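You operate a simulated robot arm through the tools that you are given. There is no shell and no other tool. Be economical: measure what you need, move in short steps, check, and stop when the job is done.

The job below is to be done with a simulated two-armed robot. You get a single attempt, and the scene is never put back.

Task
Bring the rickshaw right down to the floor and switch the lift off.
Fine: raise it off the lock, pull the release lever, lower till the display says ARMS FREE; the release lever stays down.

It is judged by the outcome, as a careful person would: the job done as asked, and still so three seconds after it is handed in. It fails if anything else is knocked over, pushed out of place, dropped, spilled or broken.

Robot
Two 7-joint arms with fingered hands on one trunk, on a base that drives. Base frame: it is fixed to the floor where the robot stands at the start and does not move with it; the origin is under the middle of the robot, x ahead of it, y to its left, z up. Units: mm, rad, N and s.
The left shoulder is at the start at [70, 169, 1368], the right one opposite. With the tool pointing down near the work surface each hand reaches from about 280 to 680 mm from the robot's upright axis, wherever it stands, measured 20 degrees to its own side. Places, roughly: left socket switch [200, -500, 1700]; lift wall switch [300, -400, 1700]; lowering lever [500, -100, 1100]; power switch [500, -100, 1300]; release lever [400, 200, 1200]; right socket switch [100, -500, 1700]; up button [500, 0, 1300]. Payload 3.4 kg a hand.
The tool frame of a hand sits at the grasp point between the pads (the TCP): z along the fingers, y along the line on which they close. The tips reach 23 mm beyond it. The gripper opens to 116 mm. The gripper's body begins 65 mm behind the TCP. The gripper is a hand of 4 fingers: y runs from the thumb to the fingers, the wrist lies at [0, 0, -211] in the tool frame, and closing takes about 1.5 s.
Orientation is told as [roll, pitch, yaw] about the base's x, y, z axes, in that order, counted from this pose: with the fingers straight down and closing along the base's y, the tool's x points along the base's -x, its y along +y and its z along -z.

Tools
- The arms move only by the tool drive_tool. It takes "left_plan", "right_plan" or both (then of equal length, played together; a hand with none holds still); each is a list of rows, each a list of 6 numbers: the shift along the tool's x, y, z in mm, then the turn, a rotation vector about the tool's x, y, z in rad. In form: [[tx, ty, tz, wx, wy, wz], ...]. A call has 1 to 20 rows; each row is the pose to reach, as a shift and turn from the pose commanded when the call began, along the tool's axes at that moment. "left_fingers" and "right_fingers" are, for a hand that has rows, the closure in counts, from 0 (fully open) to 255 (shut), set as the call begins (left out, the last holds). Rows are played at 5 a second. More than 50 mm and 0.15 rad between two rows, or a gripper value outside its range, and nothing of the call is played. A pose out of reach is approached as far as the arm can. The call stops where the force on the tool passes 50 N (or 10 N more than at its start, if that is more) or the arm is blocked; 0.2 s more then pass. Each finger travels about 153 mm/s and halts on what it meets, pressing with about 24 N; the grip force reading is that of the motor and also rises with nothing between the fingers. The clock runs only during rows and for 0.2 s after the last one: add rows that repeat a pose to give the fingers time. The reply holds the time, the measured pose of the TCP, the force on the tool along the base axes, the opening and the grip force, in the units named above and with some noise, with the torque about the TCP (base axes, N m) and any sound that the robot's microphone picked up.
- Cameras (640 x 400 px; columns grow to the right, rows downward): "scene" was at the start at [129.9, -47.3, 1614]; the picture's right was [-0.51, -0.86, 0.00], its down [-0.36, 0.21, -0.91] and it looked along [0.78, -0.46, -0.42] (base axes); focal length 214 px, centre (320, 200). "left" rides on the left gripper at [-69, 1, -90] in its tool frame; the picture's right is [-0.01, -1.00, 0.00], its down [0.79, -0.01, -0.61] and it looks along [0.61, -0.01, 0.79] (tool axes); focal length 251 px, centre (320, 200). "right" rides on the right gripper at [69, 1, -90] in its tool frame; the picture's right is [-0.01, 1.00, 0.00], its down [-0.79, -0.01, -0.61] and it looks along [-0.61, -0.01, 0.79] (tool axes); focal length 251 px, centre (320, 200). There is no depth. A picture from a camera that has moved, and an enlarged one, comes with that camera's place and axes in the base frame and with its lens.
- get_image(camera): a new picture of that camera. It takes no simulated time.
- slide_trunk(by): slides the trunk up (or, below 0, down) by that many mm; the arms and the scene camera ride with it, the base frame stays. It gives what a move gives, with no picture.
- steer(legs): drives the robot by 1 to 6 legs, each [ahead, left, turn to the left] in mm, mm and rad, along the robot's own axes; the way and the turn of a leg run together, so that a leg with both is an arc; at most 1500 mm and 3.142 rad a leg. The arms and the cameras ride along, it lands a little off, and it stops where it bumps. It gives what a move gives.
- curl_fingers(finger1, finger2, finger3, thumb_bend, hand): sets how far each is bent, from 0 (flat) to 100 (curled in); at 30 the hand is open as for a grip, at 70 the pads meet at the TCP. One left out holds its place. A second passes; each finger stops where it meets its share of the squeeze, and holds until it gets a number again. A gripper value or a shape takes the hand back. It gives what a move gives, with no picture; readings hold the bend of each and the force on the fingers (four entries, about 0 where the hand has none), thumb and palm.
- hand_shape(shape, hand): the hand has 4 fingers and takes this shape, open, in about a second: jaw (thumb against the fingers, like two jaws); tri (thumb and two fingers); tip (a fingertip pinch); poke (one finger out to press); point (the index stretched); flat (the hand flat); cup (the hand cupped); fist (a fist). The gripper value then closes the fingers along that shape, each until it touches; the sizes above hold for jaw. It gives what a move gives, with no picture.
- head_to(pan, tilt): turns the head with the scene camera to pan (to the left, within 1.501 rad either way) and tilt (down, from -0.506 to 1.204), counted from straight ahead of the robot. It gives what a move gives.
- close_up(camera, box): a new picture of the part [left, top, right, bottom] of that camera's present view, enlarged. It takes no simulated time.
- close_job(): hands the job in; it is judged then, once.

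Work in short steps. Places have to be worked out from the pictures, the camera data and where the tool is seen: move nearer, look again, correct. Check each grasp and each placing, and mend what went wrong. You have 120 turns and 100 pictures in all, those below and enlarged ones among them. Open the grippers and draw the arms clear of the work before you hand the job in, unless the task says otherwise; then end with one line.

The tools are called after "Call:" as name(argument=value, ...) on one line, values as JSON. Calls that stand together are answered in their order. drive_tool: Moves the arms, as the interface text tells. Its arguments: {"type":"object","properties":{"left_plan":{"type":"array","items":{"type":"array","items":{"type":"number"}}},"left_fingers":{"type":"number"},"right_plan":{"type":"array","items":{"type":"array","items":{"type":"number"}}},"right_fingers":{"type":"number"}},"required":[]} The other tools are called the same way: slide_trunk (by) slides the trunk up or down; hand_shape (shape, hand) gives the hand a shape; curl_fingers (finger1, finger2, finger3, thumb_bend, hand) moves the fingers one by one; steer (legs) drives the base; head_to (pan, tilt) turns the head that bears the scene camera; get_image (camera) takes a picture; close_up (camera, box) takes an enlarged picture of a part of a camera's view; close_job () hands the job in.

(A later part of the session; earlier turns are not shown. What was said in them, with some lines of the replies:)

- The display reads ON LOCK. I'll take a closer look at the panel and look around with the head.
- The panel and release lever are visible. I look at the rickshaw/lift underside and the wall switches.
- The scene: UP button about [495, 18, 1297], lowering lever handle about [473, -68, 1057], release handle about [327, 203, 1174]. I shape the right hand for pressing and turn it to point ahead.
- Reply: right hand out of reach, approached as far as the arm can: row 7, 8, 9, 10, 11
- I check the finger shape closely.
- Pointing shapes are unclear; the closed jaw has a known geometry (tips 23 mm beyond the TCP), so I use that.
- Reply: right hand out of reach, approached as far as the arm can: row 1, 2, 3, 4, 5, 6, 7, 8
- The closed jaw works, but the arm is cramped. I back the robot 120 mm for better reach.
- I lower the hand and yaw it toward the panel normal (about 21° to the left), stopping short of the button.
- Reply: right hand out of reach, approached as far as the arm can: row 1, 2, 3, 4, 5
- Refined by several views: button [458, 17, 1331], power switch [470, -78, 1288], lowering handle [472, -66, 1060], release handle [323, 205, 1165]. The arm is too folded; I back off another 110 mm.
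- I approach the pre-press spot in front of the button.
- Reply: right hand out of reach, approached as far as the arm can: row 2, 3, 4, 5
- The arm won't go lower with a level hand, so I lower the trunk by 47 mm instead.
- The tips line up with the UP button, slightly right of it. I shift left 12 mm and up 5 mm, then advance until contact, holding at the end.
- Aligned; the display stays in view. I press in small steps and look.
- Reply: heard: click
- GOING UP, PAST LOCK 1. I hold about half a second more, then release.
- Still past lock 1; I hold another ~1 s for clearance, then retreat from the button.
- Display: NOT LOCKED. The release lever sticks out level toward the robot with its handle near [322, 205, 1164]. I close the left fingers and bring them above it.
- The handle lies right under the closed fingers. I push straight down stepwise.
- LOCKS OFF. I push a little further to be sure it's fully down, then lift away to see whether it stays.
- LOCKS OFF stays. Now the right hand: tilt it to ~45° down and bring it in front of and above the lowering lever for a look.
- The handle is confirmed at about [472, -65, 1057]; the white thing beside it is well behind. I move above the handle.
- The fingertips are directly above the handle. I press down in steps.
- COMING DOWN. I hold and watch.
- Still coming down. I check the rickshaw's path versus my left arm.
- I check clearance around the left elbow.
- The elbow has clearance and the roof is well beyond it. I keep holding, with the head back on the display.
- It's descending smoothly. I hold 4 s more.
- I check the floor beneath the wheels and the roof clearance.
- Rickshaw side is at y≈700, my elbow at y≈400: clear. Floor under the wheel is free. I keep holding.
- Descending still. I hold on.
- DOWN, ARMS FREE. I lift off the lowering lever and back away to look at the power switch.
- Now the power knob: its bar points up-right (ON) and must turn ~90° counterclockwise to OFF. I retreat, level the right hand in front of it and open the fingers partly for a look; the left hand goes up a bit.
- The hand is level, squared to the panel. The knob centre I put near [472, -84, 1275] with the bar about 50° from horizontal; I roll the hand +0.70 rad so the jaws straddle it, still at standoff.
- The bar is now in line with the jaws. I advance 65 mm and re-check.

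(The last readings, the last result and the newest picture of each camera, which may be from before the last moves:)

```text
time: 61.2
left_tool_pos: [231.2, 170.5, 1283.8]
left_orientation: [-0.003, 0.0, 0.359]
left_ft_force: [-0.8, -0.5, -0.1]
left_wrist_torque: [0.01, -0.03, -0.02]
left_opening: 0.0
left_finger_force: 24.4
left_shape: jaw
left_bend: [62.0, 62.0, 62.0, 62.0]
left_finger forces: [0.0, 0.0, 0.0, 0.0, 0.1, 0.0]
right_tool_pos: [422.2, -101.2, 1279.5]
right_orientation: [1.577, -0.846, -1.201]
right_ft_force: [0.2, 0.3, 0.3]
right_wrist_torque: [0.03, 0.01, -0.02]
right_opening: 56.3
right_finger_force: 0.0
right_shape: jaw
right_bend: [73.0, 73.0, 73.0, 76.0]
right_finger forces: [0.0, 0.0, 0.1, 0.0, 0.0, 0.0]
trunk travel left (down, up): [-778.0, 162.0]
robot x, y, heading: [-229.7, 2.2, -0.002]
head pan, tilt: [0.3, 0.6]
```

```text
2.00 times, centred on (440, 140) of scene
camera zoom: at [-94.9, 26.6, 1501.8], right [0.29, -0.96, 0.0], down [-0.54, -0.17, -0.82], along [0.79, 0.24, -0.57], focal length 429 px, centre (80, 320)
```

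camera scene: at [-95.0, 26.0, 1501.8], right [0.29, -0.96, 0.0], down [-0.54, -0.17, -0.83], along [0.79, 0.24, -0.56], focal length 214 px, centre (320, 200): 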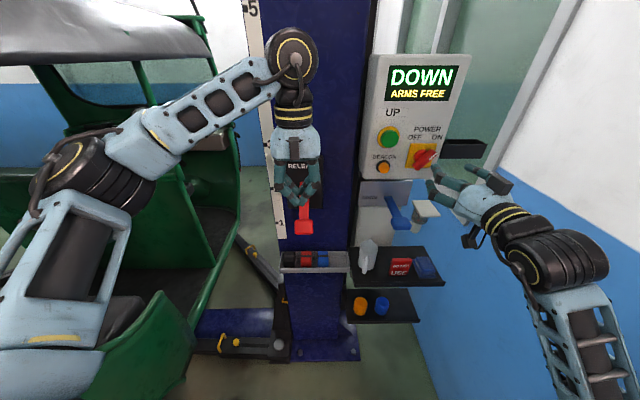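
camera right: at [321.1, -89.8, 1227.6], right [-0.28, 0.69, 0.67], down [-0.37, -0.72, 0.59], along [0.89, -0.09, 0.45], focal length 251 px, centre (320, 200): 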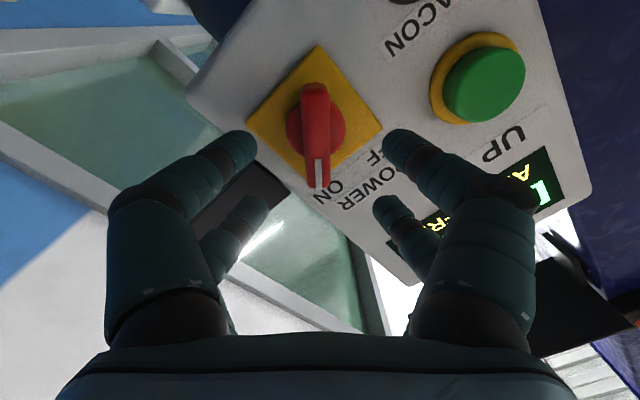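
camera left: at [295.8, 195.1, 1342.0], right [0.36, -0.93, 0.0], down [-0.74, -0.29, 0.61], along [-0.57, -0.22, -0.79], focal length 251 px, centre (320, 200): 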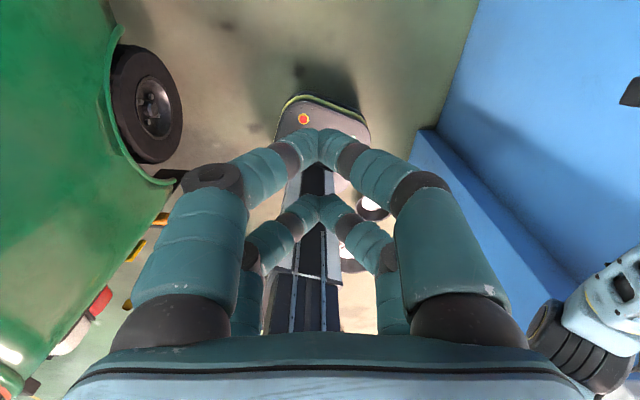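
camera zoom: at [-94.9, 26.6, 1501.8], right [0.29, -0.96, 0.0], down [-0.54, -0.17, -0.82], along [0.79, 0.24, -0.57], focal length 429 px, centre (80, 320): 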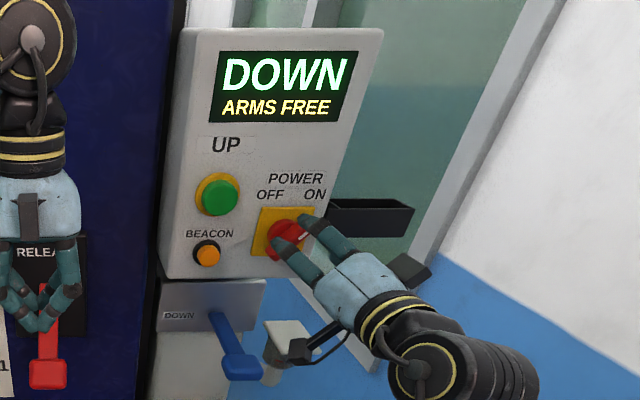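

The bar front is about 64 mm ahead of the TCP, nearly centred. I advance 62 mm with the jaws open around it.

Call:
drive_tool(right_plan=[[2, -2, 20, 0, 0, 0], [3, -2, 40, 0, 0, 0], [3, -2, 52, 0, 0, 0], [3, -2, 62, 0, 0, 0]])

Call:
get_image(camera="right")

Call:
close_up(camera="scene", box=[350, 40, 530, 240])

```text
time: 62.2
left_tool_pos: [227.8, 169.0, 1283.6]
left_orientation: [-0.001, -0.002, 0.359]
left_ft_force: [0.2, -0.1, -0.1]
left_wrist_torque: [0.01, -0.03, -0.03]
left_opening: 0.1
left_finger_force: 23.7
left_shape: jaw
left_bend: [62.0, 62.0, 62.0, 62.0]
left_finger forces: [0.0, 0.0, 0.0, 0.0, 0.0, 0.0]
right_tool_pos: [475.5, -78.9, 1276.2]
right_orientation: [1.58, -0.848, -1.203]
right_ft_force: [-1.9, -0.3, -0.4]
right_wrist_torque: [0.04, 0.04, -0.09]
right_opening: 56.7
right_finger_force: 0.1
right_shape: jaw
right_bend: [73.0, 73.0, 73.0, 76.0]
right_finger forces: [0.0, 0.0, 2.4, 0.0, 0.0, 0.0]
trunk travel left (down, up): [-778.0, 162.0]
robot x, y, heading: [-231.9, -2.4, -0.005]
head pan, tilt: [0.3, 0.6]
```

```text
45 pictures are left
camera right: at [375.6, -69.6, 1224.8], right [-0.28, 0.69, 0.67], down [-0.37, -0.72, 0.59], along [0.89, -0.09, 0.46], focal length 251 px, centre (320, 200)
```

right: 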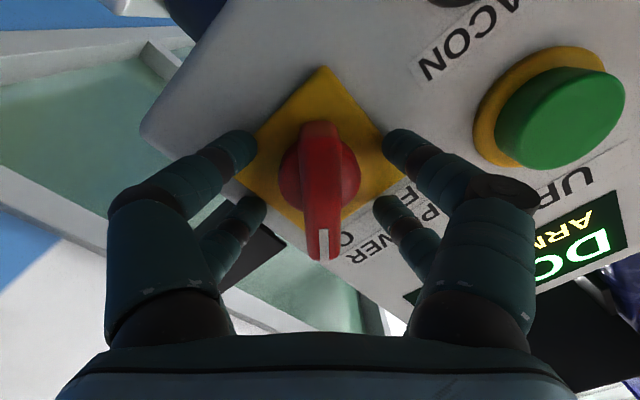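

```text
2.00 times, centred on (440, 140) of scene
camera zoom: at [-97.4, 25.5, 1502.1], right [0.29, -0.96, 0.0], down [-0.54, -0.17, -0.83], along [0.79, 0.24, -0.56], focal length 429 px, centre (80, 320)
```

zoom: 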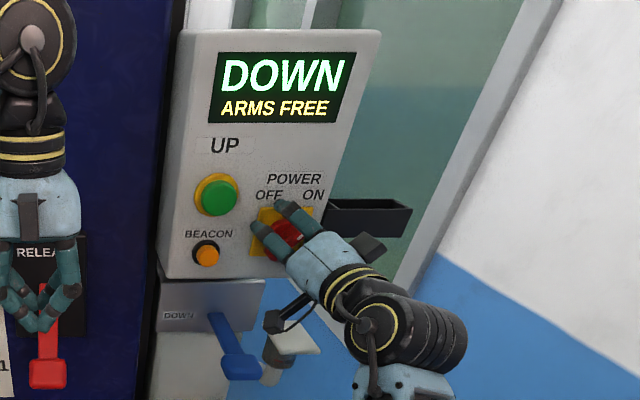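

Light contact with the plate; the bar is centred between the jaws. I back off 3 mm and close.

Call:
drive_tool(right_plan=[[0, 0, -3, 0, 0, 0], [0, 0, -3, 0, 0, 0], [0, 0, -3, 0, 0, 0], [0, 0, -3, 0, 0, 0], [0, 0, -3, 0, 0, 0]], right_fingers=255)

Call:
get_image(camera="right")

```text
time: 63.4
left_tool_pos: [230.0, 171.9, 1282.5]
left_orientation: [-0.002, 0.0, 0.358]
left_ft_force: [0.0, 0.1, 0.7]
left_wrist_torque: [-0.02, 0.02, 0.02]
left_opening: 0.0
left_finger_force: 24.0
left_shape: jaw
left_bend: [62.0, 62.0, 62.0, 62.0]
left_finger forces: [0.1, 0.0, 0.0, 0.0, 0.0, 0.0]
right_tool_pos: [475.6, -79.4, 1275.9]
right_orientation: [1.58, -0.846, -1.204]
right_ft_force: [6.1, 2.6, 16.1]
right_wrist_torque: [-0.03, -0.24, 0.04]
right_opening: 16.4
right_finger_force: 24.1
right_shape: jaw
right_bend: [72.0, 71.0, 77.0, 74.0]
right_finger forces: [24.3, 30.8, 12.6, 0.0, 21.3, 0.0]
trunk travel left (down, up): [-778.0, 162.0]
robot x, y, heading: [-230.3, 2.4, -0.001]
head pan, tilt: [0.3, 0.6]
```

```text
43 pictures are left
camera right: at [374.4, -68.4, 1224.6], right [-0.28, 0.69, 0.67], down [-0.37, -0.72, 0.59], along [0.89, -0.09, 0.46], focal length 251 px, centre (320, 200)
```

right: 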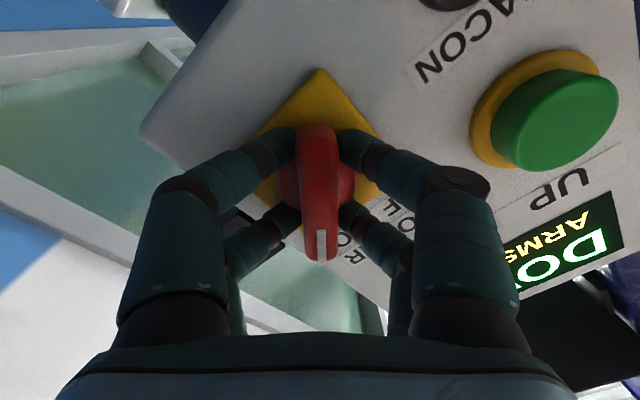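

Firm grip on the bar (16 mm). I twist counterclockwise in steps.

Call:
drive_tool(right_plan=[[0, 0, 0, 0, 0, -0.13], [0, 0, 0, 0, 0, -0.26], [0, 0, 0, 0, 0, -0.39], [0, 0, 0, 0, 0, -0.52], [0, 0, 0, 0, 0, -0.65], [0, 0, 0, 0, 0, -0.78]])

Call:
get_image(camera="right")

```text
time: 64.8
left_tool_pos: [228.8, 172.9, 1284.6]
left_orientation: [-0.003, 0.001, 0.361]
left_ft_force: [-0.5, -0.5, -0.4]
left_wrist_torque: [0.01, 0.01, 0.0]
left_opening: 0.1
left_finger_force: 24.3
left_shape: jaw
left_bend: [62.0, 62.0, 62.0, 62.0]
left_finger forces: [0.0, 0.0, 0.0, 0.0, 0.1, 0.0]
right_tool_pos: [474.2, -79.5, 1276.2]
right_orientation: [-1.665, -1.512, 2.04]
right_ft_force: [4.1, 6.6, 15.8]
right_wrist_torque: [-0.03, 0.05, -0.02]
right_opening: 15.4
right_finger_force: 24.1
right_shape: jaw
right_bend: [72.0, 71.0, 76.0, 74.0]
right_finger forces: [22.1, 31.8, 14.8, 0.0, 27.1, 0.1]
trunk travel left (down, up): [-778.0, 162.0]
robot x, y, heading: [-229.4, 0.4, -0.003]
head pan, tilt: [0.3, 0.6]
```

```text
42 pictures are left
camera right: at [391.9, -113.1, 1206.7], right [-0.37, 0.93, -0.05], down [-0.58, -0.19, 0.79], along [0.72, 0.32, 0.61], focal length 251 px, centre (320, 200)
```

right: 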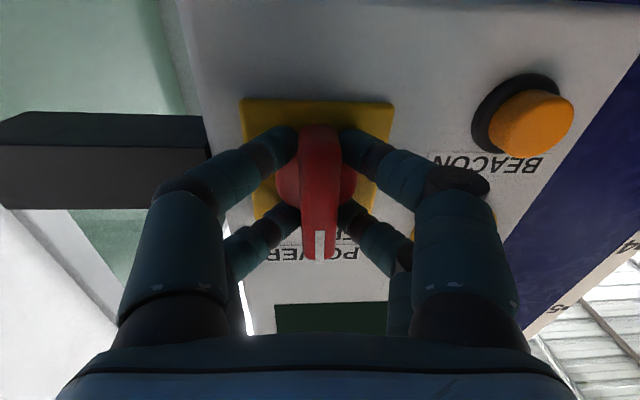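

The knob turns with the hand and the bar is now upright. I continue to OFF.

Call:
drive_tool(right_plan=[[0, 0, 0, 0, 0, -0.13], [0, 0, 0, 0, 0, -0.26], [0, 0, 0, 0, 0, -0.39], [0, 0, 0, 0, 0, -0.52], [0, 0, 0, 0, 0, -0.65], [0, 0, 0, 0, 0, -0.75]])

Call:
get_image(camera="right")

Call:
close_up(camera="scene", box=[350, 40, 530, 240])

```text
time: 66.2
left_tool_pos: [229.0, 171.0, 1284.1]
left_orientation: [-0.003, 0.002, 0.36]
left_ft_force: [1.0, -0.4, 0.4]
left_wrist_torque: [0.01, -0.03, 0.03]
left_opening: 0.2
left_finger_force: 24.2
left_shape: jaw
left_bend: [62.0, 62.0, 62.0, 62.0]
left_finger forces: [0.1, 0.1, 0.1, 0.0, 0.2, 0.0]
right_tool_pos: [473.9, -77.6, 1274.3]
right_orientation: [-1.573, -0.763, 1.95]
right_ft_force: [-9.1, 7.8, -4.8]
right_wrist_torque: [0.31, 0.53, -0.14]
right_opening: 14.9
right_finger_force: 23.9
right_shape: jaw
right_bend: [72.0, 70.0, 76.0, 75.0]
right_finger forces: [24.9, 35.7, 14.9, 0.1, 30.5, 0.1]
trunk travel left (down, up): [-778.0, 162.0]
robot x, y, heading: [-228.3, 1.9, -0.001]
head pan, tilt: [0.3, 0.6]
```

```text
41 pictures are left
camera right: at [408.5, -155.3, 1226.5], right [-0.25, 0.65, -0.72], down [-0.77, 0.31, 0.55], along [0.58, 0.7, 0.42], focal length 251 px, centre (320, 200)
```

right: 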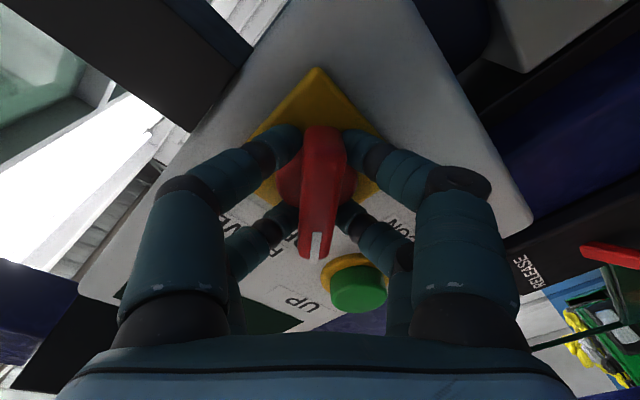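

```text
2.00 times, centred on (440, 140) of scene
camera zoom: at [-97.2, 28.9, 1501.8], right [0.29, -0.96, 0.0], down [-0.54, -0.17, -0.83], along [0.79, 0.24, -0.56], focal length 429 px, centre (80, 320)
```

zoom: 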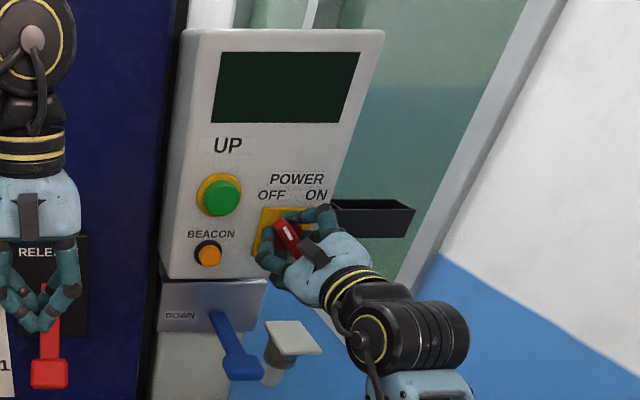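

The display is dark, and the bar points to OFF. I open the jaws and withdraw straight back.

Call:
drive_tool(right_plan=[[0, 0, 0, 0, 0, 0], [0, 0, 0, 0, 0, 0], [0, 0, 0, 0, 0, 0], [0, 0, -10, 0, 0, 0], [0, 0, -40, 0, 0, 0], [0, 0, -80, 0, 0, 0], [0, 0, -120, 0, 0, 0]], right_fingers=130)

Call:
close_up(camera="scene", box=[350, 40, 530, 240])

```text
time: 67.8
left_tool_pos: [229.9, 169.7, 1283.7]
left_orientation: [0.0, -0.001, 0.359]
left_ft_force: [-0.4, -0.6, 0.0]
left_wrist_torque: [-0.03, 0.0, 0.02]
left_opening: 0.1
left_finger_force: 24.0
left_shape: jaw
left_bend: [62.0, 62.0, 62.0, 62.0]
left_finger forces: [0.0, 0.0, 0.0, 0.1, 0.0, 0.0]
right_tool_pos: [364.2, -124.6, 1274.1]
right_orientation: [-1.577, -0.767, 1.95]
right_ft_force: [-0.5, -0.2, -0.2]
right_wrist_torque: [0.01, 0.03, -0.02]
right_opening: 56.2
right_finger_force: 0.1
right_shape: jaw
right_bend: [73.0, 73.0, 73.0, 76.0]
right_finger forces: [0.0, 0.1, 0.1, 0.1, 0.1, 0.0]
trunk travel left (down, up): [-778.0, 162.0]
robot x, y, heading: [-232.1, 1.7, -0.004]
head pan, tilt: [0.3, 0.6]
```

```text
2.00 times, centred on (440, 140) of scene
camera zoom: at [-96.1, 25.3, 1502.0], right [0.29, -0.96, 0.0], down [-0.54, -0.17, -0.83], along [0.79, 0.24, -0.56], focal length 429 px, centre (80, 320)
```

zoom: 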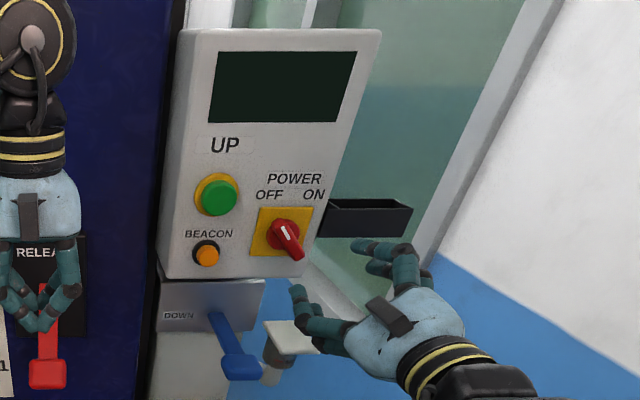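

Knob is at OFF, screen dark. I open both hands, draw them back, and check the scene.

Call:
drive_tool(right_plan=[[0, 0, -15, 0, 0, 0], [0, 0, -30, 0, 0, 0], [0, 0, -30, 0, 0, 0], [0, 0, -30, 0, 0, 0]], left_plan=[[15, 0, -20, 0, 0, 0], [30, 0, -40, 0, 0, 0], [40, 0, -60, 0, 0, 0], [40, 0, -60, 0, 0, 0]], right_fingers=0, left_fingers=0)

Call:
steer(legs=[[-100, 0, 0]])

Call:
get_image(camera="scene")

Call:
head_to(pan=0.8, tilt=0.7)

Call:
get_image(camera="scene")

```text
time: 68.8
left_tool_pos: [193.6, 157.2, 1343.3]
left_orientation: [0.0, 0.002, 0.36]
left_ft_force: [-0.7, -0.9, 0.0]
left_wrist_torque: [-0.03, -0.01, 0.0]
left_opening: 116.0
left_finger_force: 0.1
left_shape: jaw
left_bend: [30.0, 30.0, 30.0, 30.0]
left_finger forces: [0.0, 0.0, 0.1, 0.0, 0.0, 0.0]
right_tool_pos: [337.3, -134.3, 1273.6]
right_orientation: [-1.576, -0.767, 1.951]
right_ft_force: [0.0, 0.7, 0.8]
right_wrist_torque: [-0.03, 0.03, 0.03]
right_opening: 115.7
right_finger_force: 0.2
right_shape: jaw
right_bend: [30.0, 30.0, 30.0, 30.0]
right_finger forces: [0.0, 0.1, 0.0, 0.1, 0.1, 0.1]
trunk travel left (down, up): [-778.0, 162.0]
robot x, y, heading: [-227.9, -2.3, -0.003]
head pan, tilt: [0.3, 0.6]
```

```text
time: 69.9
left_tool_pos: [96.1, 157.7, 1342.5]
left_orientation: [0.0, 0.003, 0.359]
left_ft_force: [-0.6, 0.7, -0.1]
left_wrist_torque: [-0.04, 0.04, -0.01]
left_opening: 115.8
left_finger_force: 0.1
left_shape: jaw
left_bend: [30.0, 30.0, 30.0, 30.0]
left_finger forces: [0.1, 0.1, 0.1, 0.0, 0.1, 0.1]
right_tool_pos: [239.8, -134.6, 1271.8]
right_orientation: [-1.576, -0.766, 1.948]
right_ft_force: [-0.7, 0.1, 1.2]
right_wrist_torque: [0.01, -0.02, -0.01]
right_opening: 115.7
right_finger_force: 0.1
right_shape: jaw
right_bend: [30.0, 30.0, 30.0, 30.0]
right_finger forces: [0.0, 0.1, 0.1, 0.0, 0.0, 0.0]
trunk travel left (down, up): [-778.0, 162.0]
robot x, y, heading: [-332.4, 0.1, -0.005]
head pan, tilt: [0.3, 0.6]
```

```text
38 pictures are left
camera scene: at [-191.9, 26.0, 1501.5], right [0.29, -0.96, 0.0], down [-0.54, -0.17, -0.82], along [0.79, 0.24, -0.57], focal length 214 px, centre (320, 200)
```

scene: 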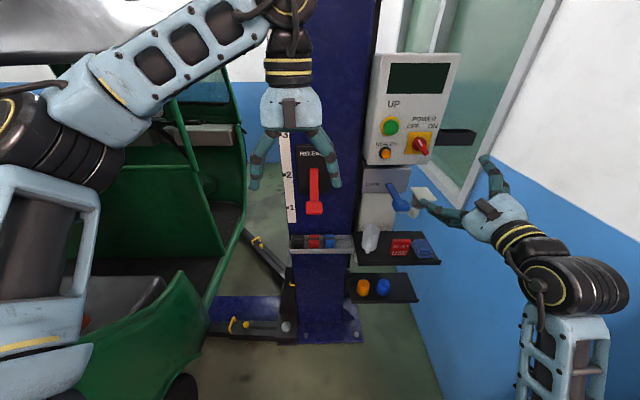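

```text
time: 70.8
left_tool_pos: [94.3, 157.0, 1344.3]
left_orientation: [0.001, 0.002, 0.359]
left_ft_force: [0.0, 0.1, 0.9]
left_wrist_torque: [0.0, 0.03, 0.0]
left_opening: 116.0
left_finger_force: 0.0
left_shape: jaw
left_bend: [30.0, 30.0, 30.0, 30.0]
left_finger forces: [0.1, 0.0, 0.0, 0.0, 0.0, 0.1]
right_tool_pos: [236.1, -134.0, 1273.5]
right_orientation: [-1.578, -0.765, 1.949]
right_ft_force: [0.5, -0.5, -0.1]
right_wrist_torque: [-0.02, 0.01, 0.03]
right_opening: 115.9
right_finger_force: 0.0
right_shape: jaw
right_bend: [30.0, 30.0, 30.0, 30.0]
right_finger forces: [0.0, 0.0, 0.1, 0.0, 0.0, 0.1]
trunk travel left (down, up): [-778.0, 162.0]
robot x, y, heading: [-327.7, 0.2, -0.002]
head pan, tilt: [0.799, 0.7]
```

```text
37 pictures are left
camera scene: at [-219.5, 60.7, 1493.2], right [0.72, -0.7, 0.0], down [-0.45, -0.46, -0.76], along [0.53, 0.55, -0.64], focal length 214 px, centre (320, 200)
```

scene: 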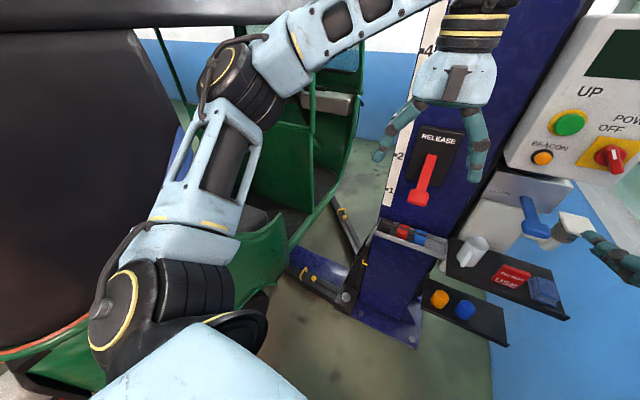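

The rickshaw is on the floor, the release lever is down, the tray objects are untouched, and both hands are clear. I'm handing in the job.

Call:
close_job()

```text
The job is handed in.
```

The rickshaw is down on the floor: the display read DOWN / ARMS FREE, the release lever is still down, and the lift is off at its POWER switch; I left the LIFT switch on the wall on.
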